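You operate a simulated robot arm through the tools that you are given. There is no shell and no other tool. Be economical: measure what you need, move in short steps, check, and stop when the job is done.

You run a simulated two-armed robot. Do the job below in one go: nothing can be reset, and whatever is moved stays where it is left.

JOB
Put the yellow link in the red tray and carry it to the green cart with both hands.
Fine: the links are in the cage; shut and bolt it again.

Only the result counts: the job must be done as asked and must still hold three seconds after the hand-in. Knocking over, shifting, dropping, spilling or breaking anything else fails it.

ROBOT AND FRAMES
Two 7-joint arms with two-finger parallel grippers on one trunk, on a base that drives. Base frame: it is fixed to the floor where the robot stands at the start and does not move with it; the origin is under the middle of the robot, x ahead of it, y to its left, z up. Units: cm, rad, N and s.
The left shoulder is at the start at [5, 18.7, 98.5], the right one opposite. With the tool pointing down near the work surface each hand reaches from about 10 to 66 cm from the robot's upright axis, wherever it stands, measured 20 degrees to its own side. Places, roughly: cage bolt [50, 0, 80]; cage door [50, -20, 90]; deck of the green cart [10, -200, 80]; green cart [10, -200, 40]; green strap [50, -210, 100]; red tray [25, -125, 75]; returns lever [-20, -220, 60]; tray [30, -130, 80]. Payload 3.43 kg a hand.
Tool frame (each hand has its own): the origin (TCP) lies between the finger pads and is the grasp point; the fingertips stand 3 cm ahead of it; z points along the fingers, y is the line along which they close. Largest opening 9.4 cm; finger width 2.8, thickness 1; the body of the gripper, 5 by 9.6 cm, starts 5.5 cm behind the TCP.
Orientation is that of the tool frame in the base frame, as [roll, pitch, yaw] about the fixed x, y, z axes, in that order (R = Rz(yaw) Ry(pitch) Rx(roll)). With the fingers straight down and closing along the base's y, the tool's x points along the base's -x, its y along +y and its z along -z.

CONTROLS
- The arms move only by the tool apply_moves. It takes "left_commands", "right_commands" or both (then of equal length, played together; a hand with none holds still); each is a list of rows, each a list of 7 numbers: the shift along the base's x, y, z in cm, then the turn, a rotation vector about the base's x, y, z in rad, then the closure, from 0 (fully open) to 1 (shut). In form: [[tx, ty, tz, rx, ry, rz, claw], ...]. A call has 1 to 10 rows; each row shifts and turns the commanded pose from where the row before left it. Each row takes 0.2 s and may step no farther than 5 cm and 0.15 rad from the row before; otherwise, or with a gripper value out of range, the whole call is refused. A pose out of reach is approached as far as the arm can. The call stops where the force on the tool passes 50 N (or 10 N more than at its start, if that is more) or the arm is blocked; 0.2 s more then pass. Each finger travels about 15.3 cm/s and halts on what it meets, pressing with about 41 N; the grip force reading is that of the motor and also rises with nothing between the fingers. The clock runs only during rows and for 0.2 s after the last one: add rows that do not move to give the fingers time. It gives the time, the measured TCP pose, the force on the tool (base axes), the opening and the grip force at its end, in the units of the frame above (readings bear some noise), with the torque about the TCP (base axes, N m) and any sound that the robot's microphone picked up.
- Cameras (640 x 400 px; columns grow to the right, rows downward): "scene" is now at [12.46, -4.93, 114.14]; the picture's right is [-0.65, -0.76, 0.00], its down [-0.44, 0.38, -0.81] and it looks along [0.62, -0.53, -0.58] (base axes); focal length 214 px, centre (320, 200). "left" rides on the left gripper at [7.6, -1.4, -10.2] in its tool frame; the picture's right is [0.18, 0.98, 0.00], its down [-0.75, 0.14, -0.64] and it looks along [-0.63, 0.12, 0.77] (tool axes); focal length 243 px, centre (320, 200). "right" rides on the right gripper at [7.6, 1.4, -10.2] in its tool frame; the picture's right is [-0.18, 0.98, 0.00], its down [-0.75, -0.14, -0.64] and it looks along [-0.63, -0.12, 0.77] (tool axes); focal length 243 px, centre (320, 200). There is no depth. A picture from a camera that has moved, and an enlarged one, comes with that camera's place and axes in the base frame and with its lens. The place of the scene camera against the robot may be out by one fixed shift of up to 1.2 cm in any direction.
- snapshot(camera): a new picture of that camera. No time passes.
- move_column(by): slides the trunk up (or, below 0, down) by that many cm; the arms and the scene camera ride with it, the base frame stays. It gives what a move gives, with no picture.
- steer(legs): drives the robot by 1 to 6 legs, each [ahead, left, turn to the left] in cm, cm and rad, along the robot's own axes; the way and the turn of a leg run together, so that a leg with both is an arc; at most 150 cm and 3.142 rad a leg. The arms and the cameras ride along, it lands a little off, and it stops where it bumps. It gives what a move gives.
- aim_head(pan, tilt): turns the head with the scene camera to pan (to the left, within 1.396 rad either way) and tilt (down, from -0.506 to 1.204), counted from straight ahead of the robot. It gives what a move gives.
- zoom(camera, box): a new picture of the part [left, top, right, bottom] of that camera's present view, enlarged. No time passes.
- sign_off(): hands the job in; it is judged then, once.

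Go step by step. Nothing tells you exact positions but the pictures and the camera data: compare them with the known pose of the tool, close in by small moves and look again before you grip or let go. The budget is 120 turns and 88 pictures, counting those below and the enlarged ones. Unless the task says otherwise, let go and move clear before handing in, and close with one line.

The tools are called as a command line: name --argument value ..., lists and objects as JSON in quotes. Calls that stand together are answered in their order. apply_moves: Moves the arms, as the interface text tells. Its arguments: {"type":"object","properties":{"left_commands":{"type":"array"},"right_commands":{"type":"array"}},"required":[]} The other tools are called the same way: move_column (by) slides the trunk up or down; steer (legs) drives the base; aim_head (pan, tilt) turns the head that bears the scene camera; snapshot (camera) takes a picture; zoom (camera, box) takes an enlarged picture of a part of a camera's view; sign_off () hands the job in.

At the start:

```text
time_s: 0.0
left_ee_pos: [40.21, 2.47, 115.63]
left_tcp_rot: [-3.14, 0.001, -3.141]
left_ft_force: [0.5, -0.2, 0.0]
left_ft_torque: [-0.03, -0.02, -0.01]
left_finger_gap: 9.39
left_grasp_force: 0.1
right_ee_pos: [35.82, -29.62, 110.98]
right_tcp_rot: [3.139, -0.001, 3.141]
right_ft_force: [0.7, -0.5, -0.5]
right_ft_torque: [0.02, 0.0, 0.03]
right_finger_gap: 9.37
right_grasp_force: 0.0
trunk travel left (down, up): [-20.0, 23.2]
robot x, y, heading: [0.03, -0.03, -0.001]
head pan, tilt: [-0.705, 0.62]
```

scene: 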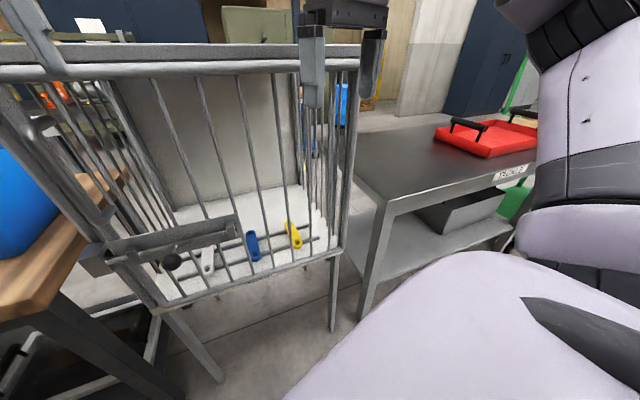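
right: 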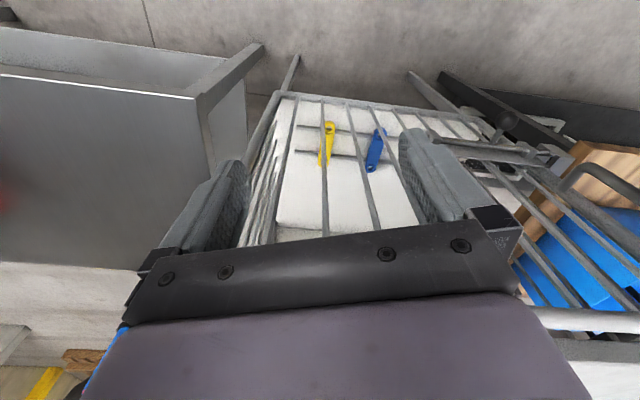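
left: 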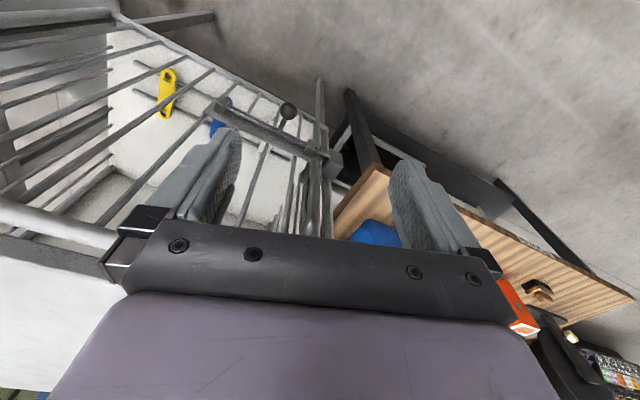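

I see a barred cage ahead with a white, a blue and a yellow link inside, a bolt on the left of its front, and a table on the right carrying the red tray. I'll look closer at the bolt and door first.

zoom --camera "scene" --box '[0, 80, 360, 305]'

aim_head --pan -0.2 --tilt 0.6

snapshot --camera "scene"

```text
1.78 times, centred on (180, 192) of scene
camera zoom: at [12.46, -4.93, 114.14], right [-0.65, -0.76, 0.0], down [-0.44, 0.38, -0.81], along [0.62, -0.53, -0.58], focal length 381 px, centre (569, 213)
```

zoom: 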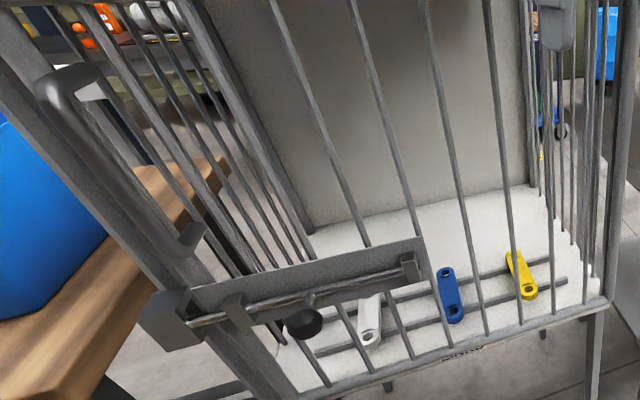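

```text
time_s: 0.9
left_ee_pos: [40.22, 2.52, 115.58]
left_tcp_rot: [3.141, 0.001, 3.141]
left_ft_force: [-0.3, -0.6, -0.4]
left_ft_torque: [0.0, -0.02, -0.04]
left_finger_gap: 9.41
left_grasp_force: 0.1
right_ee_pos: [35.79, -29.68, 111.01]
right_tcp_rot: [3.14, 0.0, -3.141]
right_ft_force: [0.4, -0.2, 0.0]
right_ft_torque: [-0.02, -0.02, 0.02]
right_finger_gap: 9.42
right_grasp_force: 0.0
trunk travel left (down, up): [-20.0, 23.2]
robot x, y, heading: [0.33, -0.17, -0.0]
head pan, tilt: [-0.201, 0.6]
```

```text
83 pictures are left
camera scene: at [14.43, -1.01, 114.3], right [-0.2, -0.98, 0.0], down [-0.55, 0.11, -0.83], along [0.81, -0.17, -0.56], focal length 214 px, centre (320, 200)
```

scene: 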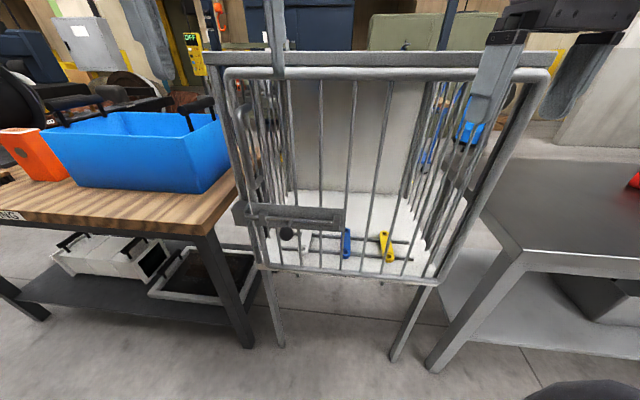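

The bolt sits on the left of the door front. I'll zoom in on it, the roof and the floor of the cage.

zoom --camera "scene" --box '[220, 180, 380, 280]'

zoom --camera "scene" --box '[200, 30, 560, 255]'

zoom --camera "left" --box '[0, 0, 400, 250]'

```text
4.00 times, centred on (300, 230) of scene
camera zoom: at [14.43, -1.01, 114.3], right [-0.2, -0.98, 0.0], down [-0.55, 0.11, -0.83], along [0.81, -0.17, -0.56], focal length 858 px, centre (400, 80)
```

zoom: 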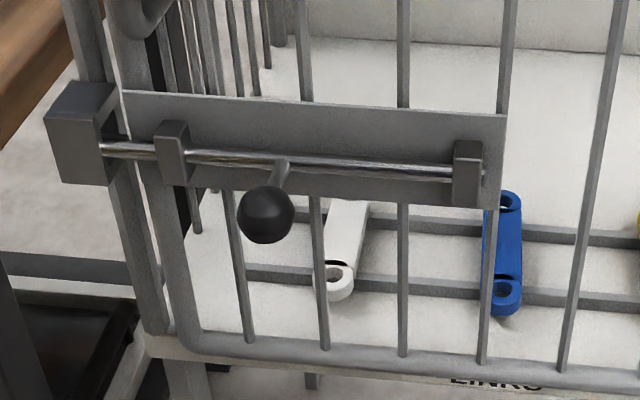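

```text
1.78 times, centred on (380, 142) of scene
camera zoom: at [14.43, -1.01, 114.3], right [-0.2, -0.98, 0.0], down [-0.55, 0.11, -0.83], along [0.81, -0.17, -0.56], focal length 381 px, centre (213, 302)
```

zoom: 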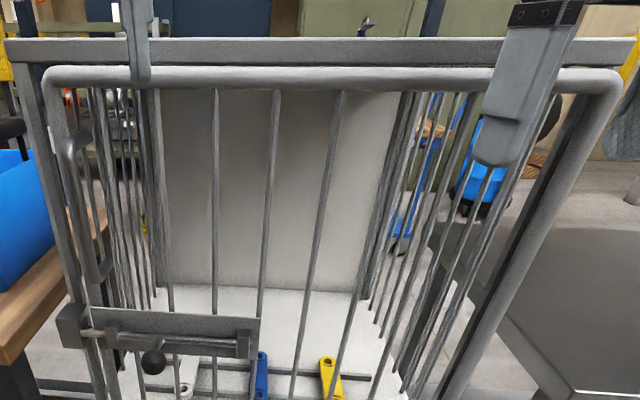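

```text
1.60 times, centred on (200, 125) of left
camera zoom: at [32.68, 1.28, 125.86], right [-0.18, 0.98, 0.0], down [0.75, 0.14, 0.64], along [0.63, 0.12, -0.77], focal length 388 px, centre (512, 320)
```

zoom: 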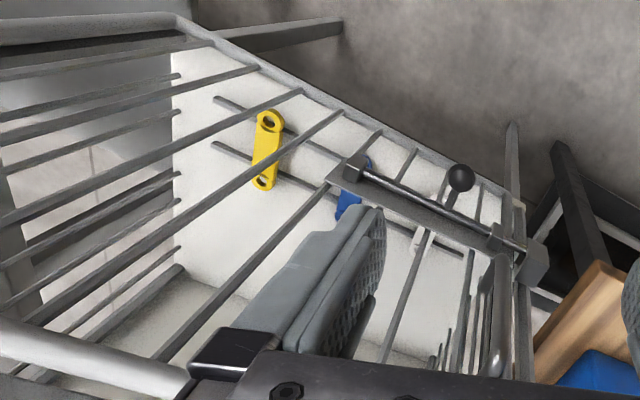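

The cage looks yawed about 0.3 rad towards me (its face centre is straight at me when I turn right). I'll turn the base to face it squarely and look again.

steer --legs '[[0, 0, -0.3]]'

aim_head --pan 0.0 --tilt 0.75

snapshot --camera "scene"

snapshot --camera "left"

```text
time_s: 2.3
left_ee_pos: [39.3, -9.39, 115.7]
left_tcp_rot: [-3.141, 0.0, 2.845]
left_ft_force: [0.0, 0.1, -0.6]
left_ft_torque: [-0.02, 0.0, -0.01]
left_finger_gap: 9.39
left_grasp_force: 0.1
right_ee_pos: [25.54, -39.02, 111.06]
right_tcp_rot: [3.14, -0.001, 2.842]
right_ft_force: [0.5, -0.5, 0.4]
right_ft_torque: [-0.01, 0.01, -0.01]
right_finger_gap: 9.38
right_grasp_force: 0.1
trunk travel left (down, up): [-20.0, 23.2]
robot x, y, heading: [-0.39, 0.33, -0.298]
head pan, tilt: [-0.201, 0.6]
```

```text
time_s: 3.0
left_ee_pos: [39.22, -9.4, 115.68]
left_tcp_rot: [-3.141, 0.0, 2.845]
left_ft_force: [0.0, 0.0, 0.3]
left_ft_torque: [-0.03, -0.01, 0.02]
left_finger_gap: 9.39
left_grasp_force: 0.0
right_ee_pos: [25.63, -38.96, 111.05]
right_tcp_rot: [3.14, 0.001, 2.843]
right_ft_force: [-0.3, 0.4, -0.1]
right_ft_torque: [0.03, 0.0, 0.03]
right_finger_gap: 9.42
right_grasp_force: 0.1
trunk travel left (down, up): [-20.0, 23.2]
robot x, y, heading: [-0.14, 0.04, -0.298]
head pan, tilt: [0.0, 0.75]
```

```text
79 pictures are left
camera scene: at [13.44, -3.39, 113.02], right [-0.29, -0.96, 0.0], down [-0.65, 0.2, -0.73], along [0.7, -0.21, -0.68], focal length 214 px, centre (320, 200)
```

scene: 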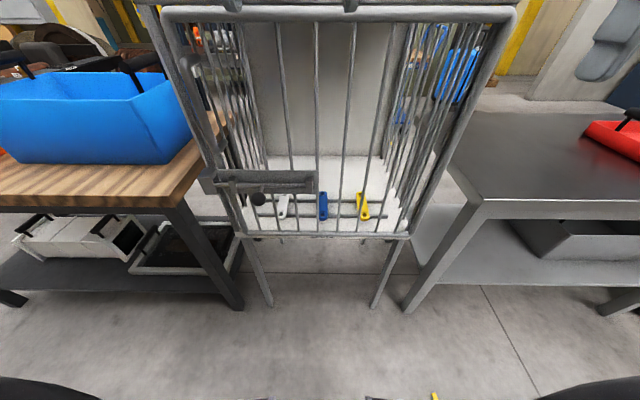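

```text
78 pictures are left
camera left: at [31.57, -8.34, 125.86], right [0.11, 0.99, 0.0], down [0.76, -0.09, 0.64], along [0.64, -0.07, -0.77], focal length 243 px, centre (320, 200)
```

left: 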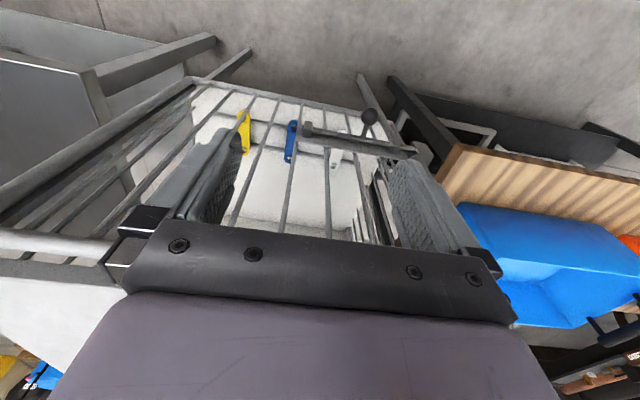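

Now the cage is square to me: knob about local (ahead 48, left 13.5, z 82), yellow link about (64.5, -13.6, 63), face at about 55. I'll bring the left hand, tilted forward, in front of the bolt.

apply_moves --left_commands '[[-0.12, 1.5, -4.1, -0.0382, -0.1243, 0, 0.3], [-0.12, 1.5, -4.1, -0.0382, -0.1243, 0, 0.3], [-0.12, 1.5, -4.1, -0.0382, -0.1243, 0, 0.3], [-0.12, 1.5, -4.1, -0.0382, -0.1243, 0, 0.3], [-0.12, 1.5, -4.1, -0.0382, -0.1243, 0, 0.3], [-0.12, 1.5, -4.1, -0.0382, -0.1243, 0, 0.3], [-0.12, 1.5, -4.1, -0.0382, -0.1243, 0, 0.3], [-0.12, 1.5, -4.1, -0.0382, -0.1243, 0, 0.3]]'

snapshot --camera "left"

zoom --camera "scene" --box '[140, 130, 380, 280]'

```text
time_s: 4.8
left_ee_pos: [39.7, 0.52, 82.27]
left_tcp_rot: [-3.139, 1.04, 2.846]
left_ft_force: [0.8, 0.2, 0.9]
left_ft_torque: [0.0, -0.01, -0.03]
left_finger_gap: 6.57
left_grasp_force: 0.1
left hand out of reach, approached as far as the arm can: row 7, 8
right_ee_pos: [25.59, -38.99, 110.98]
right_tcp_rot: [3.14, 0.0, 2.844]
right_ft_force: [-0.5, 0.0, -0.5]
right_ft_torque: [0.0, 0.01, -0.01]
right_finger_gap: 9.42
right_grasp_force: 0.2
trunk travel left (down, up): [-20.0, 23.2]
robot x, y, heading: [0.16, 0.26, -0.293]
head pan, tilt: [0.0, 0.75]
```

```text
77 pictures are left
camera left: at [27.16, 3.01, 80.9], right [0.2, 0.97, -0.16], down [-0.12, 0.19, 0.97], along [0.97, -0.17, 0.16], focal length 243 px, centre (320, 200)
```

left: 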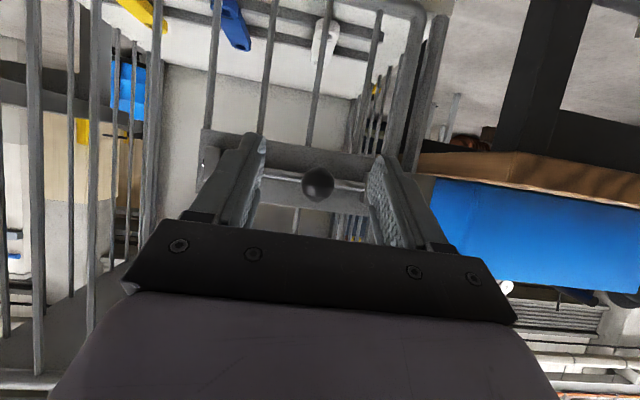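

```text
2.67 times, centred on (260, 205) of scene
camera zoom: at [13.44, -3.36, 113.03], right [-0.29, -0.96, 0.0], down [-0.65, 0.2, -0.73], along [0.7, -0.21, -0.68], focal length 572 px, centre (480, 187)
```

zoom: 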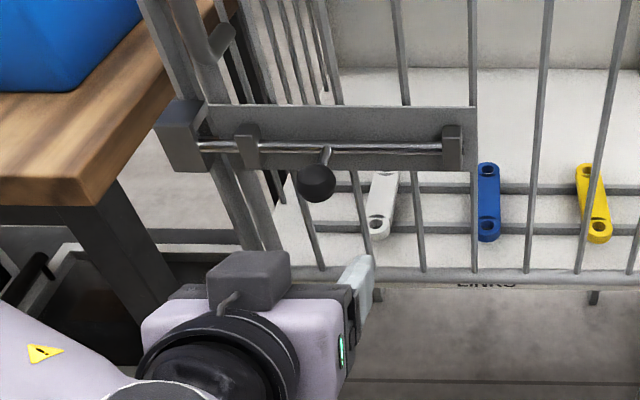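

The left camera shows the knob between the open fingers, roughly 10 cm further on. I'll advance halfway and check.

apply_moves --left_commands '[[2.4, -0.5, 0.2, 0, 0, 0, 0.3], [2.4, -0.5, 0.2, 0, 0, 0, 0.3]]'

snapshot --camera "left"

```text
time_s: 5.4
left_ee_pos: [44.55, -0.52, 82.73]
left_tcp_rot: [-3.137, 1.041, 2.848]
left_ft_force: [0.5, 0.2, 0.0]
left_ft_torque: [0.0, 0.01, -0.02]
left_finger_gap: 6.57
left_grasp_force: 0.1
right_ee_pos: [25.52, -38.85, 110.95]
right_tcp_rot: [3.14, 0.0, 2.844]
right_ft_force: [0.8, 0.2, 0.6]
right_ft_torque: [0.02, 0.01, -0.05]
right_finger_gap: 9.38
right_grasp_force: 0.1
trunk travel left (down, up): [-20.0, 23.2]
robot x, y, heading: [0.25, -0.15, -0.303]
head pan, tilt: [0.0, 0.75]
```

```text
75 pictures are left
camera left: at [32.02, 1.98, 81.35], right [0.2, 0.97, -0.16], down [-0.12, 0.19, 0.97], along [0.97, -0.17, 0.16], focal length 243 px, centre (320, 200)
```

left: 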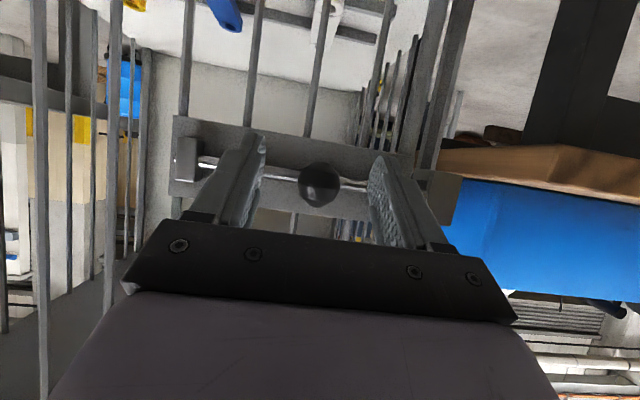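

The ball is about 3 cm ahead of the TCP and centred. I'll advance onto it and close.

apply_moves --left_commands '[[1.3, -0.14, 0.2, 0, 0, 0, 0.3], [1.3, -0.14, 0.2, 0, 0, 0, 0.3], [0, 0, 0, 0, 0, 0, 1.0], [0, 0, 0, 0, 0, 0, 1.0]]'

snapshot --camera "left"

```text
time_s: 6.4
left_ee_pos: [47.16, -0.9, 83.13]
left_tcp_rot: [-3.141, 1.041, 2.844]
left_ft_force: [-1.2, -7.0, -3.6]
left_ft_torque: [-0.06, -0.03, -0.25]
left_finger_gap: 3.06
left_grasp_force: 45.2
right_ee_pos: [25.58, -39.01, 110.89]
right_tcp_rot: [3.139, 0.0, 2.844]
right_ft_force: [0.8, 0.2, -0.6]
right_ft_torque: [-0.04, 0.02, 0.0]
right_finger_gap: 9.41
right_grasp_force: 0.0
trunk travel left (down, up): [-20.0, 23.2]
robot x, y, heading: [-0.17, -0.09, -0.297]
head pan, tilt: [0.0, 0.75]
```

```text
74 pictures are left
camera left: at [34.58, 1.65, 81.77], right [0.2, 0.97, -0.16], down [-0.12, 0.19, 0.97], along [0.97, -0.18, 0.16], focal length 243 px, centre (320, 200)
```

left: 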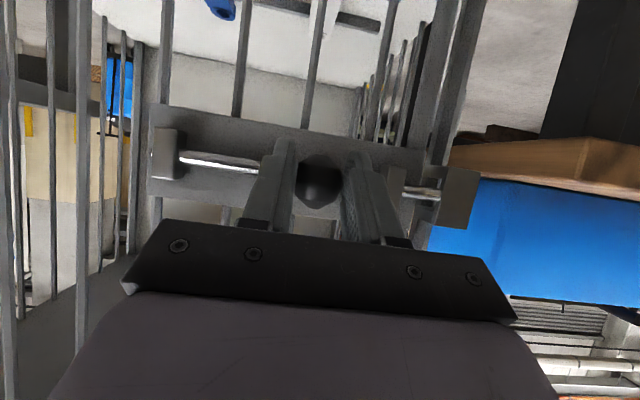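

The knob is held (gap 3.06). I'll slide the bolt right, along the door.

apply_moves --left_commands '[[-0.35, -1.15, 0, 0, 0, 0, 1.0], [-0.35, -1.15, 0, 0, 0, 0, 1.0], [-0.35, -1.15, 0, 0, 0, 0, 1.0], [-0.35, -1.15, 0, 0, 0, 0, 1.0], [-0.35, -1.15, 0, 0, 0, 0, 1.0]]'

zoom --camera "scene" --box '[140, 130, 380, 280]'

snapshot --camera "left"

```text
time_s: 7.7
left_ee_pos: [45.76, -5.4, 83.19]
left_tcp_rot: [3.114, 1.037, 2.859]
left_ft_force: [-8.0, 13.7, 5.4]
left_ft_torque: [0.18, -0.1, 0.53]
left_finger_gap: 3.1
left_grasp_force: 45.0
right_ee_pos: [25.5, -38.64, 111.13]
right_tcp_rot: [3.14, 0.002, 2.846]
right_ft_force: [-0.2, -0.1, -0.2]
right_ft_torque: [0.0, 0.02, 0.02]
right_finger_gap: 9.4
right_grasp_force: 0.0
trunk travel left (down, up): [-20.0, 23.2]
robot x, y, heading: [0.07, -0.03, -0.289]
head pan, tilt: [0.0, 0.75]
stopped in row 5 (left hand): the force on the tool passed its limit at 51 N (the readings are from after the stop); the commanded pose is now the measured one
```

```text
2.67 times, centred on (260, 205) of scene
camera zoom: at [13.31, -3.18, 113.06], right [-0.29, -0.96, 0.0], down [-0.65, 0.2, -0.73], along [0.7, -0.21, -0.68], focal length 572 px, centre (480, 187)
```

zoom: 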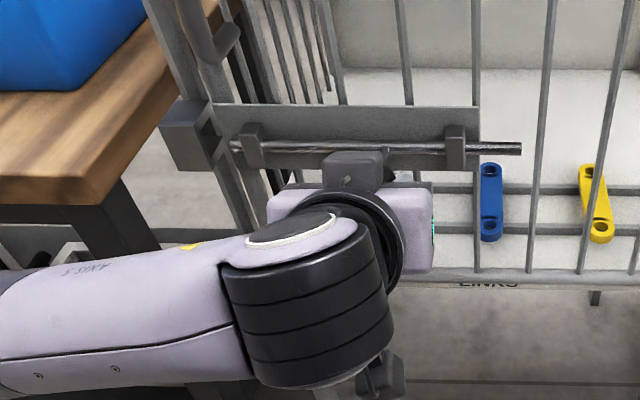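

```text
72 pictures are left
camera left: at [33.16, -3.27, 81.77], right [0.16, 0.98, -0.15], down [-0.13, 0.17, 0.98], along [0.98, -0.14, 0.15], focal length 243 px, centre (320, 200)
```

left: 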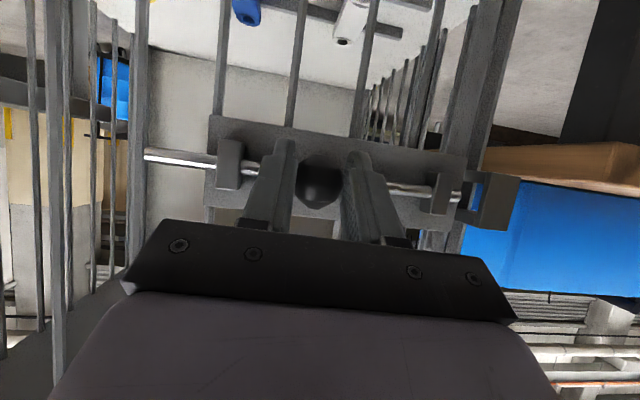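

The bolt is fully withdrawn and clear of its keeper. Still holding the ball, I'll start pulling the door open along its arc about the right-hand hinge.

apply_moves --left_commands '[[-1.6, 0.2, 0, 0, 0, 0.05, 1.0], [-1.7, 0.05, 0, 0, 0, 0.05, 1.0], [-1.75, -0.05, 0, 0, 0, 0.05, 1.0], [-1.8, -0.2, 0, 0, 0, 0.05, 1.0]]'

snapshot --camera "scene"

```text
time_s: 8.7
left_ee_pos: [39.0, -5.53, 83.01]
left_tcp_rot: [3.122, 1.035, 3.058]
left_ft_force: [-0.3, 12.4, -2.2]
left_ft_torque: [-0.29, 0.01, 0.18]
left_finger_gap: 3.07
left_grasp_force: 44.9
right_ee_pos: [25.57, -38.73, 111.15]
right_tcp_rot: [-3.141, 0.001, 2.846]
right_ft_force: [0.3, -0.4, -0.4]
right_ft_torque: [0.04, 0.0, -0.06]
right_finger_gap: 9.42
right_grasp_force: 0.2
trunk travel left (down, up): [-20.0, 23.2]
robot x, y, heading: [0.14, 0.24, -0.299]
head pan, tilt: [0.0, 0.75]
```

```text
71 pictures are left
camera scene: at [13.43, -3.19, 113.02], right [-0.29, -0.96, 0.0], down [-0.65, 0.2, -0.73], along [0.7, -0.21, -0.68], focal length 214 px, centre (320, 200)
```

scene: 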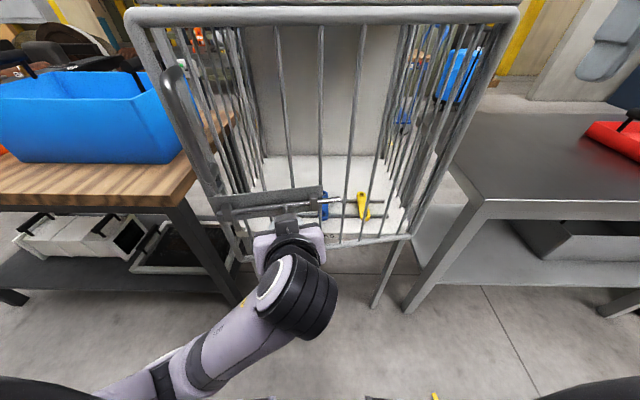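

The door swings with the hand. I'll continue the arc by backing the base in short legs while holding the ball.

steer --legs '[[-6.2, -3.6, 0]]'

apply_moves --left_commands '[[0, 0, 0, 0, 0, 0.1, 1.0], [0, 0, 0, 0, 0, 0.1, 1.0]]'

```text
time_s: 9.7
left_ee_pos: [31.75, -6.56, 83.04]
left_tcp_rot: [3.12, 1.033, 3.07]
left_ft_force: [-11.6, 43.8, 0.3]
left_ft_torque: [0.0, -0.1, 0.83]
left_finger_gap: 3.11
left_grasp_force: 45.0
right_ee_pos: [18.51, -40.0, 111.09]
right_tcp_rot: [-3.14, 0.0, 2.846]
right_ft_force: [-0.7, 0.2, 0.3]
right_ft_torque: [-0.02, -0.02, 0.01]
right_finger_gap: 9.41
right_grasp_force: 0.0
trunk travel left (down, up): [-20.0, 23.2]
robot x, y, heading: [-6.84, -1.67, -0.299]
head pan, tilt: [0.0, 0.75]
```

```text
time_s: 10.3
left_ee_pos: [33.36, -5.05, 82.83]
left_tcp_rot: [3.01, 1.084, -3.082]
left_ft_force: [-0.3, -0.7, 17.1]
left_ft_torque: [-0.16, 0.54, -0.21]
left_finger_gap: 3.09
left_grasp_force: 45.0
right_ee_pos: [18.7, -40.43, 111.1]
right_tcp_rot: [3.14, 0.004, 2.845]
right_ft_force: [0.1, -0.1, 0.3]
right_ft_torque: [0.02, 0.02, 0.0]
right_finger_gap: 9.39
right_grasp_force: 0.0
trunk travel left (down, up): [-20.0, 23.2]
robot x, y, heading: [-7.22, -1.76, -0.294]
head pan, tilt: [0.0, 0.75]
```

Force built along the bolt, then relaxed. I'll look before going on.

snapshot --camera "scene"

snapshot --camera "left"

```text
70 pictures are left
camera scene: at [6.36, -4.87, 113.06], right [-0.29, -0.96, 0.0], down [-0.65, 0.2, -0.73], along [0.7, -0.21, -0.68], focal length 214 px, centre (320, 200)
```

scene: 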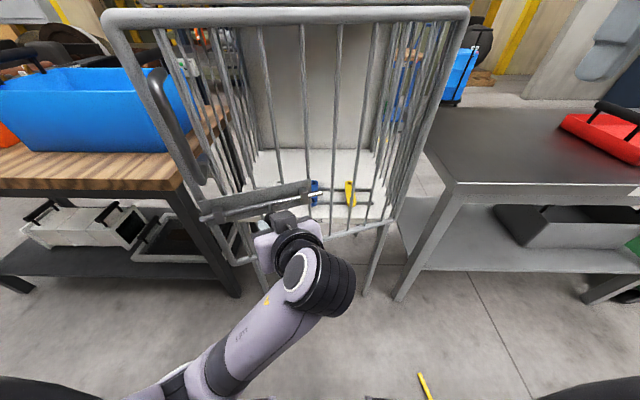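

```text
69 pictures are left
camera left: at [21.17, -8.51, 80.77], right [-0.26, 0.96, -0.1], down [-0.23, 0.04, 0.97], along [0.94, 0.28, 0.21], focal length 243 px, centre (320, 200)
```

left: 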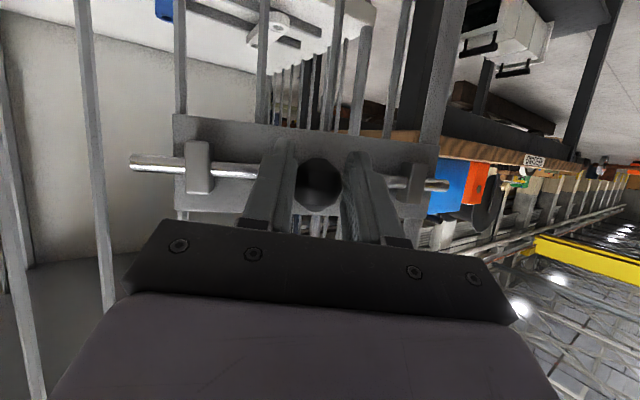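

The door is about 0.35 rad open and the bolt slides freely, which gives slack. I'll alternate short base and arm moves along the arc.

steer --legs '[[-5.0, -2.0, 0]]'

apply_moves --left_commands '[[-0.5, -1.2, 0, 0, 0, 0.06, 1.0], [-0.5, -1.2, 0, 0, 0, 0.06, 1.0], [-0.6, -1.2, 0, 0, 0, 0.06, 1.0]]'

steer --legs '[[-5.0, -2.0, 0]]'

apply_moves --left_commands '[[-0.5, -1.3, 0, 0, 0, 0.06, 1.0], [-0.5, -1.3, 0, 0, 0, 0.06, 1.0], [-0.5, -1.3, 0, 0, 0, 0.06, 1.0]]'

snapshot --camera "scene"

```text
time_s: 11.3
left_ee_pos: [27.81, -5.69, 82.65]
left_tcp_rot: [3.001, 1.081, -3.09]
left_ft_force: [-0.5, 0.5, 8.2]
left_ft_torque: [0.08, -0.39, -0.29]
left_finger_gap: 3.07
left_grasp_force: 44.5
right_ee_pos: [13.24, -40.89, 111.01]
right_tcp_rot: [3.14, -0.001, 2.846]
right_ft_force: [-0.7, -0.2, -0.2]
right_ft_torque: [-0.01, -0.04, -0.02]
right_finger_gap: 9.39
right_grasp_force: 0.0
trunk travel left (down, up): [-20.0, 23.2]
robot x, y, heading: [-12.8, -1.78, -0.297]
head pan, tilt: [0.0, 0.75]
```

```text
time_s: 12.0
left_ee_pos: [30.12, -3.8, 81.0]
left_tcp_rot: [2.653, 1.177, 3.083]
left_ft_force: [0.2, -0.8, 0.9]
left_ft_torque: [0.0, 0.01, -0.02]
left_finger_gap: 0.02
left_grasp_force: 33.5
right_ee_pos: [13.39, -40.77, 110.97]
right_tcp_rot: [3.138, 0.001, 2.846]
right_ft_force: [-0.8, -0.8, -0.5]
right_ft_torque: [0.02, -0.03, -0.01]
right_finger_gap: 9.41
right_grasp_force: 0.1
trunk travel left (down, up): [-20.0, 23.2]
robot x, y, heading: [-12.24, -1.76, -0.292]
head pan, tilt: [0.0, 0.75]
stopped in row 3 (left hand): the arm was blocked; the commanded pose is now the measured one
```

```text
time_s: 12.9
left_ee_pos: [24.64, -4.33, 81.04]
left_tcp_rot: [2.653, 1.176, 3.084]
left_ft_force: [0.9, -0.5, -0.3]
left_ft_torque: [0.0, 0.0, -0.04]
left_finger_gap: 0.0
left_grasp_force: 32.8
right_ee_pos: [8.02, -41.22, 110.9]
right_tcp_rot: [3.14, 0.0, 2.846]
right_ft_force: [-0.6, 0.4, -0.8]
right_ft_torque: [-0.04, 0.01, -0.02]
right_finger_gap: 9.39
right_grasp_force: 0.1
trunk travel left (down, up): [-20.0, 23.2]
robot x, y, heading: [-17.41, -2.53, -0.296]
head pan, tilt: [0.0, 0.75]
```

```text
time_s: 13.6
left_ee_pos: [26.34, -2.11, 78.6]
left_tcp_rot: [2.185, 1.219, 2.839]
left_ft_force: [0.6, -0.6, -0.1]
left_ft_torque: [-0.01, 0.03, 0.0]
left_finger_gap: 0.01
left_grasp_force: 32.9
right_ee_pos: [8.05, -41.3, 110.9]
right_tcp_rot: [3.141, 0.0, 2.848]
right_ft_force: [-0.3, -0.3, 0.2]
right_ft_torque: [0.0, -0.01, 0.01]
right_finger_gap: 9.4
right_grasp_force: 0.0
trunk travel left (down, up): [-20.0, 23.2]
robot x, y, heading: [-17.87, -2.6, -0.295]
head pan, tilt: [0.0, 0.75]
stopped in row 3 (left hand): the arm was blocked; the commanded pose is now the measured one
```

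```text
68 pictures are left
camera scene: at [-4.26, -5.76, 113.02], right [-0.29, -0.96, 0.0], down [-0.65, 0.2, -0.73], along [0.7, -0.21, -0.68], focal length 214 px, centre (320, 200)
```

scene: 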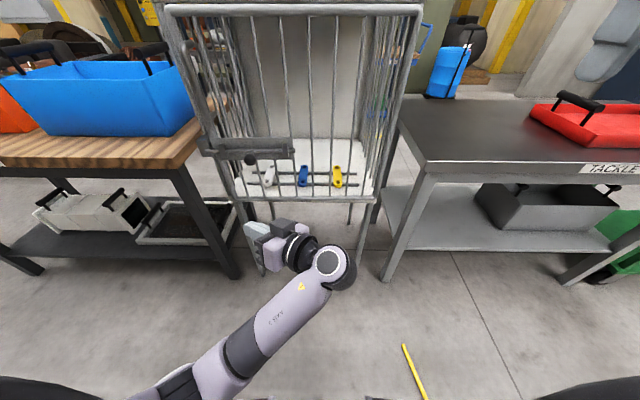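

The ball slipped out as the arm hit its limit, and the door appears to have swung back. Let me check its state closely.

zoom --camera "scene" --box '[140, 0, 440, 220]'

```text
1.82 times, centred on (290, 110) of scene
camera zoom: at [-4.26, -5.76, 113.02], right [-0.29, -0.96, 0.0], down [-0.65, 0.2, -0.73], along [0.7, -0.21, -0.68], focal length 390 px, centre (374, 364)
```

zoom: 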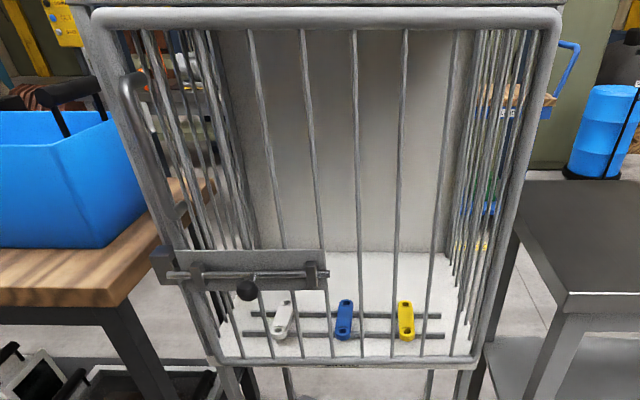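

The door is closed again but unbolted; it likely swings shut on its own. I'll straighten the left hand, shift the base left a bit, and plan to hand the door over to the right hand gripping its top bar.

apply_moves --left_commands '[[0.3, 0, 0.5, -0.045, 0.0137, -0.128, 0.3], [0.3, 0, 0.5, -0.045, 0.0137, -0.128, 0.3], [0.3, 0, 0.5, -0.045, 0.0137, -0.128, 0.3], [0.3, 0, 0.5, -0.045, 0.0137, -0.128, 0.3], [0.3, 0, 0.5, -0.045, 0.0137, -0.128, 0.3], [0.3, 0, 0.5, -0.045, 0.0137, -0.128, 0.3], [0.3, 0, 0.5, -0.045, 0.0137, -0.128, 0.3], [0, 0, 0, 0.026, 0.086, 0, 0.3], [0, 0, 0, 0.026, 0.086, 0, 0.3]]'

steer --legs '[[0, 8, 0]]'

snapshot --camera "left"

snapshot --camera "scene"

```text
time_s: 15.6
left_ee_pos: [28.46, -1.6, 81.86]
left_tcp_rot: [3.096, 1.035, 2.803]
left_ft_force: [-0.2, 0.3, -0.8]
left_ft_torque: [0.03, 0.0, 0.01]
left_finger_gap: 6.59
left_grasp_force: 0.0
right_ee_pos: [7.93, -41.28, 111.01]
right_tcp_rot: [3.14, 0.0, 2.847]
right_ft_force: [0.0, 0.0, -0.7]
right_ft_torque: [-0.01, 0.02, 0.01]
right_finger_gap: 9.41
right_grasp_force: 0.0
trunk travel left (down, up): [-20.0, 23.2]
robot x, y, heading: [-17.76, -2.18, -0.297]
head pan, tilt: [0.0, 0.75]
```

```text
time_s: 16.9
left_ee_pos: [30.89, 5.91, 81.95]
left_tcp_rot: [3.096, 1.04, 2.808]
left_ft_force: [-0.2, -0.6, -0.1]
left_ft_torque: [-0.01, -0.02, 0.0]
left_finger_gap: 6.58
left_grasp_force: 0.0
right_ee_pos: [10.2, -33.6, 110.96]
right_tcp_rot: [3.14, -0.001, 2.846]
right_ft_force: [-0.9, -0.3, 0.6]
right_ft_torque: [0.03, 0.05, 0.02]
right_finger_gap: 9.39
right_grasp_force: 0.0
trunk travel left (down, up): [-20.0, 23.2]
robot x, y, heading: [-15.46, 5.3, -0.291]
head pan, tilt: [0.0, 0.75]
```

```text
66 pictures are left
camera left: at [18.39, 8.55, 80.52], right [0.2, 0.97, -0.14], down [-0.13, 0.16, 0.98], along [0.97, -0.18, 0.16], focal length 243 px, centre (320, 200)
```

left: 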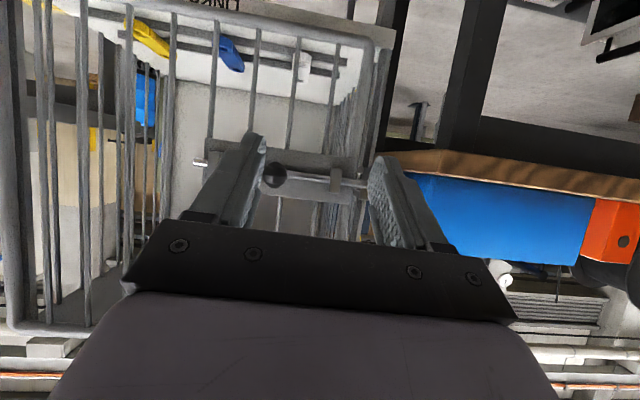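

```text
65 pictures are left
camera scene: at [-1.93, 1.9, 113.02], right [-0.29, -0.96, 0.0], down [-0.65, 0.2, -0.73], along [0.7, -0.21, -0.68], focal length 214 px, centre (320, 200)
```

scene: 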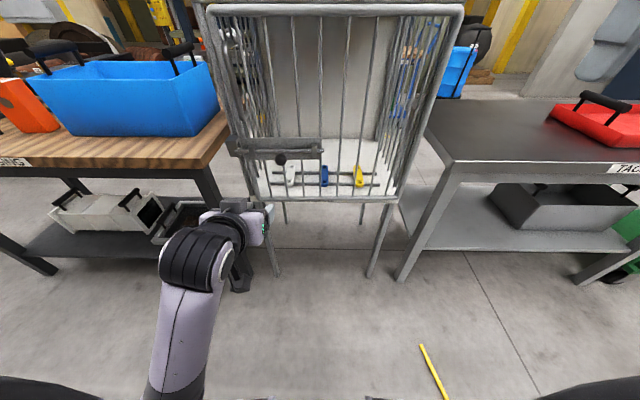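

The ball is about 18 cm ahead and slightly right of the left hand. I'll raise the trunk for the right hand's later reach, and bring the left hand to the ball.

move_column --by 14

apply_moves --left_commands '[[2.4, -1.45, -2.6, 0.008, 0, 0.008, 0.3], [2.4, -1.45, -2.6, 0.008, 0, 0.008, 0.3], [2.4, -1.45, -2.6, 0.008, 0, 0.008, 0.3], [2.4, -1.45, -2.6, 0.008, 0, 0.008, 0.3], [2.4, -1.45, -2.6, 0.008, 0, 0.008, 0.3]]'

snapshot --camera "left"

```text
time_s: 18.6
left_ee_pos: [31.02, 6.01, 95.98]
left_tcp_rot: [3.098, 1.04, 2.807]
left_ft_force: [-0.3, 0.7, 0.0]
left_ft_torque: [0.03, -0.02, -0.04]
left_finger_gap: 6.6
left_grasp_force: 0.1
right_ee_pos: [10.44, -33.61, 124.93]
right_tcp_rot: [3.141, 0.001, 2.846]
right_ft_force: [0.9, -0.3, -0.4]
right_ft_torque: [-0.01, -0.05, -0.04]
right_finger_gap: 9.4
right_grasp_force: 0.0
trunk travel left (down, up): [-34.0, 9.2]
robot x, y, heading: [-15.28, 5.18, -0.299]
head pan, tilt: [0.0, 0.75]
```

```text
time_s: 20.0
left_ee_pos: [44.69, 3.34, 81.64]
left_tcp_rot: [2.816, 1.01, 2.635]
left_ft_force: [0.4, -0.3, -0.3]
left_ft_torque: [0.02, 0.0, 0.03]
left_finger_gap: 6.55
left_grasp_force: 0.0
right_ee_pos: [10.28, -33.56, 124.97]
right_tcp_rot: [3.14, -0.001, 2.846]
right_ft_force: [0.6, -0.1, -0.8]
right_ft_torque: [-0.01, -0.01, 0.01]
right_finger_gap: 9.39
right_grasp_force: 0.1
trunk travel left (down, up): [-34.0, 9.2]
robot x, y, heading: [-15.28, 5.25, -0.297]
head pan, tilt: [0.0, 0.75]
stopped in row 5 (left hand): the arm was blocked; the commanded pose is now the measured one
```

```text
64 pictures are left
camera left: at [32.08, 5.2, 80.04], right [0.13, 0.99, 0.01], down [-0.17, 0.01, 0.99], along [0.98, -0.13, 0.17], focal length 243 px, centre (320, 200)
```

left: 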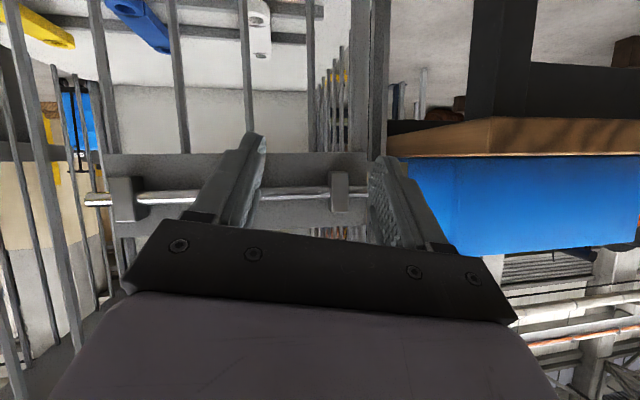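

Raising the trunk put the left wrist at its limit and the hand twisted. I'll back off, lower the trunk again and restore the hand's orientation.

apply_moves --left_commands '[[-3.0, 0.9, 0, 0, 0, 0, 0.3], [-3.0, 0.9, 0, 0, 0, 0, 0.3]]'

move_column --by -12

```text
time_s: 20.8
left_ee_pos: [40.83, 7.89, 82.89]
left_tcp_rot: [2.627, 1.028, 2.491]
left_ft_force: [-0.7, 0.8, 0.5]
left_ft_torque: [0.03, -0.02, 0.0]
left_finger_gap: 6.56
left_grasp_force: 0.0
right_ee_pos: [10.28, -33.6, 125.06]
right_tcp_rot: [3.14, 0.001, 2.847]
right_ft_force: [0.1, -0.3, 0.0]
right_ft_torque: [-0.01, -0.01, -0.01]
right_finger_gap: 9.42
right_grasp_force: 0.2
trunk travel left (down, up): [-34.0, 9.2]
robot x, y, heading: [-15.51, 5.38, -0.292]
head pan, tilt: [0.0, 0.75]
stopped in row 2 (left hand): the arm was blocked; the commanded pose is now the measured one
```

```text
time_s: 22.3
left_ee_pos: [40.93, 7.93, 70.98]
left_tcp_rot: [2.628, 1.028, 2.488]
left_ft_force: [0.2, -0.7, 0.1]
left_ft_torque: [0.0, 0.02, 0.0]
left_finger_gap: 6.57
left_grasp_force: 0.1
right_ee_pos: [10.31, -33.66, 113.15]
right_tcp_rot: [3.14, 0.001, 2.847]
right_ft_force: [0.4, -0.3, -0.2]
right_ft_torque: [0.02, -0.02, 0.04]
right_finger_gap: 9.39
right_grasp_force: 0.3
trunk travel left (down, up): [-22.0, 21.2]
robot x, y, heading: [-15.45, 5.62, -0.296]
head pan, tilt: [0.0, 0.75]
```

apply_moves --left_commands '[[-0.5, -0.5, 3.8, -0.079, 0.041, -0.028, 0.3], [-0.5, -0.5, 3.8, -0.079, 0.041, -0.028, 0.3], [0, -0.5, 3.9, -0.079, 0.041, -0.028, 0.3], [0, -0.5, 0, 0, 0, 0, 0.3]]'

snapshot --camera "left"

```text
time_s: 23.3
left_ee_pos: [40.47, 7.13, 82.57]
left_tcp_rot: [3.083, 1.033, 2.81]
left_ft_force: [-0.4, -0.2, 0.0]
left_ft_torque: [0.03, 0.0, -0.01]
left_finger_gap: 6.61
left_grasp_force: 0.0
right_ee_pos: [10.39, -33.57, 112.9]
right_tcp_rot: [3.141, -0.001, 2.848]
right_ft_force: [0.2, 0.1, 0.3]
right_ft_torque: [-0.02, 0.01, -0.01]
right_finger_gap: 9.4
right_grasp_force: 0.1
trunk travel left (down, up): [-22.0, 21.2]
robot x, y, heading: [-15.27, 5.08, -0.299]
head pan, tilt: [0.0, 0.75]
```

```text
63 pictures are left
camera left: at [27.92, 9.43, 81.27], right [0.18, 0.97, -0.13], down [-0.13, 0.15, 0.98], along [0.97, -0.16, 0.15], focal length 243 px, centre (320, 200)
```

left: 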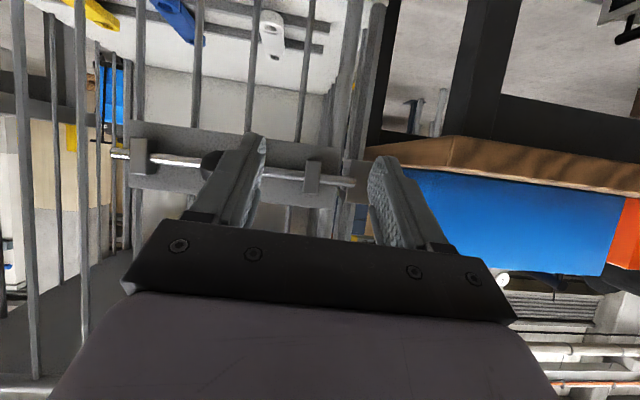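

The ball is about 8 cm to the right and 9 cm ahead. I'll shift sideways, then in, then check before closing.

apply_moves --left_commands '[[0.23, -4.35, 0, 0.02, 0, 0.015, 0.3], [0.23, -4.35, 0, 0.02, 0, 0.015, 0.3], [1.5, -0.46, 0.1, 0, 0, 0, 0.3], [1.5, -0.46, 0.1, 0, 0, 0, 0.3]]'

snapshot --camera "left"

```text
time_s: 24.0
left_ee_pos: [42.74, 3.58, 79.39]
left_tcp_rot: [2.789, 0.977, 2.639]
left_ft_force: [-0.2, -0.2, 0.4]
left_ft_torque: [-0.01, 0.04, 0.01]
left_finger_gap: 6.57
left_grasp_force: 0.0
right_ee_pos: [10.37, -33.63, 113.0]
right_tcp_rot: [3.141, 0.0, 2.847]
right_ft_force: [0.2, -1.1, 0.2]
right_ft_torque: [-0.01, 0.03, 0.02]
right_finger_gap: 9.37
right_grasp_force: 0.2
trunk travel left (down, up): [-22.0, 21.2]
robot x, y, heading: [-15.76, 5.15, -0.295]
head pan, tilt: [0.0, 0.75]
stopped in row 3 (left hand): the arm was blocked; the commanded pose is now the measured one
```

```text
62 pictures are left
camera left: at [30.06, 5.13, 78.25], right [0.1, 0.99, 0.04], down [-0.15, -0.02, 0.99], along [0.98, -0.11, 0.14], focal length 243 px, centre (320, 200)
```

left: 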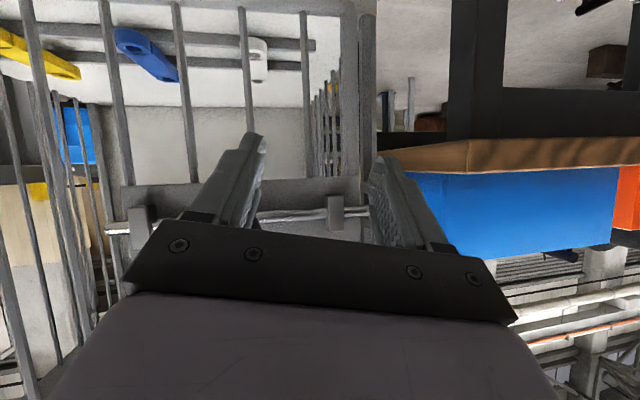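

The left wrist keeps jamming when it moves right, so I'll switch: fold the left hand back to tool-down, shift the base left, and use the right hand on the knob.

apply_moves --left_commands '[[-1.0, 1.0, 2.5, 0.041, 0.134, 0, 0.3], [-1.0, 1.0, 2.5, 0.041, 0.134, 0, 0.3], [-0.4, 1.0, 2.5, 0.041, 0.134, 0, 0.3], [-0.4, 1.0, 2.5, 0.041, 0.134, 0, 0.3], [-0.4, 1.0, 2.5, 0.041, 0.134, 0, 0.3], [-0.4, 1.0, 2.5, 0.041, 0.134, 0, 0.3], [-0.4, 1.0, 2.5, 0.041, 0.134, 0, 0.3]]'

steer --legs '[[0, 14, 0]]'

apply_moves --right_commands '[[2.2, 1.5, -3.4, -0.0382, -0.1243, 0, 0.3], [2.2, 1.5, -3.4, -0.0382, -0.1243, 0, 0.3], [2.2, 1.5, -3.4, -0.0382, -0.1243, 0, 0.3], [2.2, 1.5, -3.4, -0.0382, -0.1243, 0, 0.3], [2.2, 1.5, -3.4, -0.0382, -0.1243, 0, 0.3], [2.2, 1.5, -3.4, -0.0382, -0.1243, 0, 0.3], [2.2, 1.5, -3.4, -0.0382, -0.1243, 0, 0.3], [2.2, 1.5, -3.4, -0.0382, -0.1243, 0, 0.3]]'

snapshot --camera "right"

snapshot --camera "scene"

```text
time_s: 25.6
left_ee_pos: [47.29, 11.11, 92.85]
left_tcp_rot: [2.954, -0.002, 2.743]
left_ft_force: [0.5, -0.1, -0.4]
left_ft_torque: [0.01, 0.03, -0.02]
left_finger_gap: 6.59
left_grasp_force: 0.1
left hand out of reach, approached as far as the arm can: row 4, 5, 6, 7
right_ee_pos: [10.31, -33.59, 113.12]
right_tcp_rot: [3.14, 0.0, 2.848]
right_ft_force: [-0.1, 0.0, -0.1]
right_ft_torque: [0.01, -0.01, -0.01]
right_finger_gap: 9.4
right_grasp_force: 0.1
trunk travel left (down, up): [-22.0, 21.2]
robot x, y, heading: [-15.29, 5.24, -0.29]
head pan, tilt: [0.0, 0.75]
```

```text
time_s: 27.4
left_ee_pos: [51.41, 24.68, 93.14]
left_tcp_rot: [2.959, 0.008, 2.746]
left_ft_force: [-0.8, 0.1, -1.0]
left_ft_torque: [0.03, 0.03, -0.01]
left_finger_gap: 6.57
left_grasp_force: 0.1
right_ee_pos: [14.43, -20.1, 113.04]
right_tcp_rot: [3.139, 0.0, 2.85]
right_ft_force: [0.2, 0.1, 0.1]
right_ft_torque: [0.07, 0.01, 0.0]
right_finger_gap: 9.39
right_grasp_force: 0.0
trunk travel left (down, up): [-22.0, 21.2]
robot x, y, heading: [-11.36, 18.54, -0.289]
head pan, tilt: [0.0, 0.75]
```

```text
time_s: 29.2
left_ee_pos: [51.47, 24.88, 93.08]
left_tcp_rot: [2.959, 0.007, 2.749]
left_ft_force: [0.4, 0.2, -0.2]
left_ft_torque: [-0.01, -0.03, -0.02]
left_finger_gap: 6.58
left_grasp_force: 0.0
right_ee_pos: [32.14, -8.2, 85.83]
right_tcp_rot: [-3.137, 1.041, 2.851]
right_ft_force: [0.3, -0.7, 0.4]
right_ft_torque: [-0.02, 0.02, 0.0]
right_finger_gap: 6.56
right_grasp_force: 0.0
trunk travel left (down, up): [-22.0, 21.2]
robot x, y, heading: [-11.24, 18.31, -0.294]
head pan, tilt: [0.0, 0.75]
```

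```text
61 pictures are left
camera right: at [20.36, -3.23, 84.54], right [0.38, 0.91, 0.16], down [-0.2, -0.08, 0.98], along [0.9, -0.4, 0.16], focal length 243 px, centre (320, 200)
```

right: 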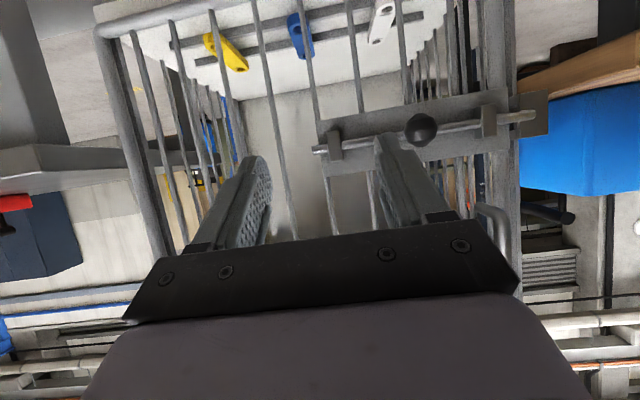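

```text
60 pictures are left
camera scene: at [2.15, 15.34, 115.02], right [-0.29, -0.96, 0.0], down [-0.65, 0.2, -0.73], along [0.7, -0.21, -0.68], focal length 214 px, centre (320, 200)
```

scene: 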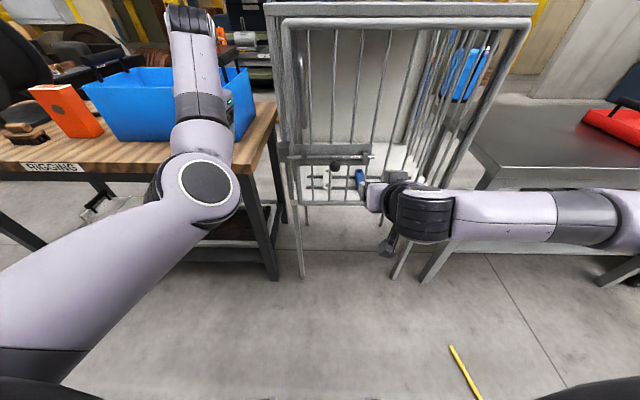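

The right hand has good orientation; the ball is about 12.7 cm ahead and 9 cm left of its TCP. I'll shift sideways and partly in, then check.

apply_moves --right_commands '[[2.47, 2.37, -0.8, 0, 0, 0, 0.3], [2.47, 2.37, -0.8, 0, 0, 0, 0.3], [2.47, 2.37, -0.8, 0, 0, 0, 0.3], [2.4, -0.7, -0.1, 0, 0, 0, 0.3]]'

snapshot --camera "right"

```text
time_s: 30.2
left_ee_pos: [51.64, 24.83, 93.15]
left_tcp_rot: [2.959, 0.007, 2.749]
left_ft_force: [0.1, 0.3, 0.2]
left_ft_torque: [0.0, 0.01, 0.0]
left_finger_gap: 6.59
left_grasp_force: 0.0
right_ee_pos: [41.8, -1.73, 83.25]
right_tcp_rot: [-3.133, 1.039, 2.854]
right_ft_force: [0.3, 0.5, -0.1]
right_ft_torque: [-0.02, 0.01, -0.01]
right_finger_gap: 6.57
right_grasp_force: 0.0
trunk travel left (down, up): [-22.0, 21.2]
robot x, y, heading: [-11.22, 18.99, -0.294]
head pan, tilt: [0.0, 0.75]
```

```text
59 pictures are left
camera right: at [30.07, 3.29, 82.04], right [0.37, 0.91, 0.15], down [-0.2, -0.08, 0.98], along [0.9, -0.4, 0.16], focal length 243 px, centre (320, 200)
```

right: 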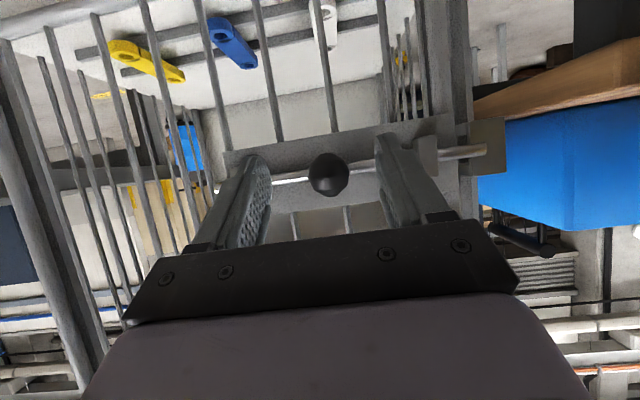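

apply_moves --right_commands '[[1.7, -0.52, 0, 0, 0, 0, 0.3], [1.7, -0.52, 0, 0, 0, 0, 0.3], [1.7, -0.52, 0, 0, 0, 0, 0.3], [0, 0, 0, 0, 0, 0, 1.0], [0, 0, 0, 0, 0, 0, 1.0]]'

snapshot --camera "right"

```text
time_s: 31.4
left_ee_pos: [51.51, 24.84, 93.02]
left_tcp_rot: [2.958, 0.006, 2.748]
left_ft_force: [0.5, 0.4, 0.7]
left_ft_torque: [-0.03, 0.03, 0.0]
left_finger_gap: 6.6
left_grasp_force: 0.0
right_ee_pos: [46.91, -3.24, 83.23]
right_tcp_rot: [-3.134, 1.04, 2.855]
right_ft_force: [0.8, 0.4, -0.2]
right_ft_torque: [0.15, 0.16, 0.12]
right_finger_gap: 3.13
right_grasp_force: 45.1
trunk travel left (down, up): [-22.0, 21.2]
robot x, y, heading: [-11.39, 18.6, -0.297]
head pan, tilt: [0.0, 0.75]
```

```text
58 pictures are left
camera right: at [35.25, 1.7, 82.0], right [0.37, 0.91, 0.16], down [-0.2, -0.08, 0.98], along [0.9, -0.4, 0.16], focal length 243 px, centre (320, 200)
```

right: 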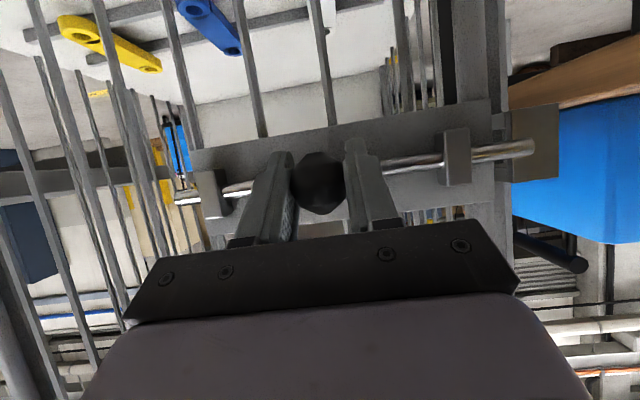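

Ball held by the right hand. I'll pull the door along its arc with the hand yawing along.

apply_moves --right_commands '[[-2.83, 0.1, 0, 0, 0, 0.07, 1.0], [-2.83, -0.1, 0, 0, 0, 0.07, 1.0], [-2.83, -0.3, 0, 0, 0, 0.07, 1.0], [-2.8, -0.45, 0, 0, 0, 0.07, 1.0], [-2.7, -0.8, 0, 0, 0, 0.07, 1.0], [-2.65, -1.0, 0, 0, 0, 0.07, 1.0], [-2.6, -1.2, 0, 0, 0, 0.07, 1.0]]'

snapshot --camera "scene"

```text
time_s: 33.0
left_ee_pos: [51.43, 24.81, 93.05]
left_tcp_rot: [2.957, 0.007, 2.749]
left_ft_force: [0.2, -0.1, 0.3]
left_ft_torque: [0.0, 0.01, 0.01]
left_finger_gap: 6.59
left_grasp_force: 0.1
right_ee_pos: [27.7, -7.11, 83.22]
right_tcp_rot: [-3.134, 1.041, -2.942]
right_ft_force: [-1.1, 0.5, -3.8]
right_ft_torque: [0.18, -0.63, -0.39]
right_finger_gap: 3.07
right_grasp_force: 45.0
trunk travel left (down, up): [-22.0, 21.2]
robot x, y, heading: [-11.46, 18.47, -0.295]
head pan, tilt: [0.0, 0.75]
```

```text
57 pictures are left
camera scene: at [2.13, 15.32, 115.01], right [-0.29, -0.96, 0.0], down [-0.65, 0.2, -0.73], along [0.7, -0.21, -0.68], focal length 214 px, centre (320, 200)
```

scene: 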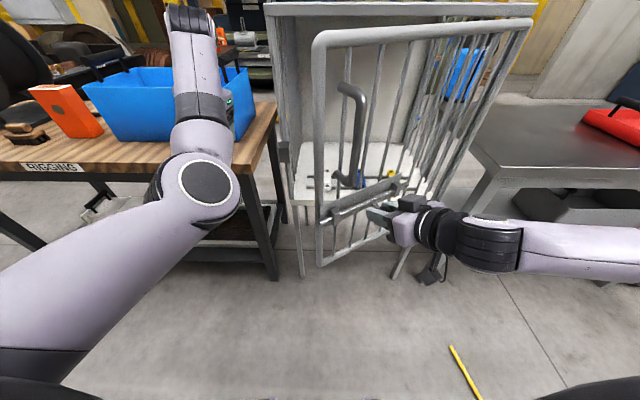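

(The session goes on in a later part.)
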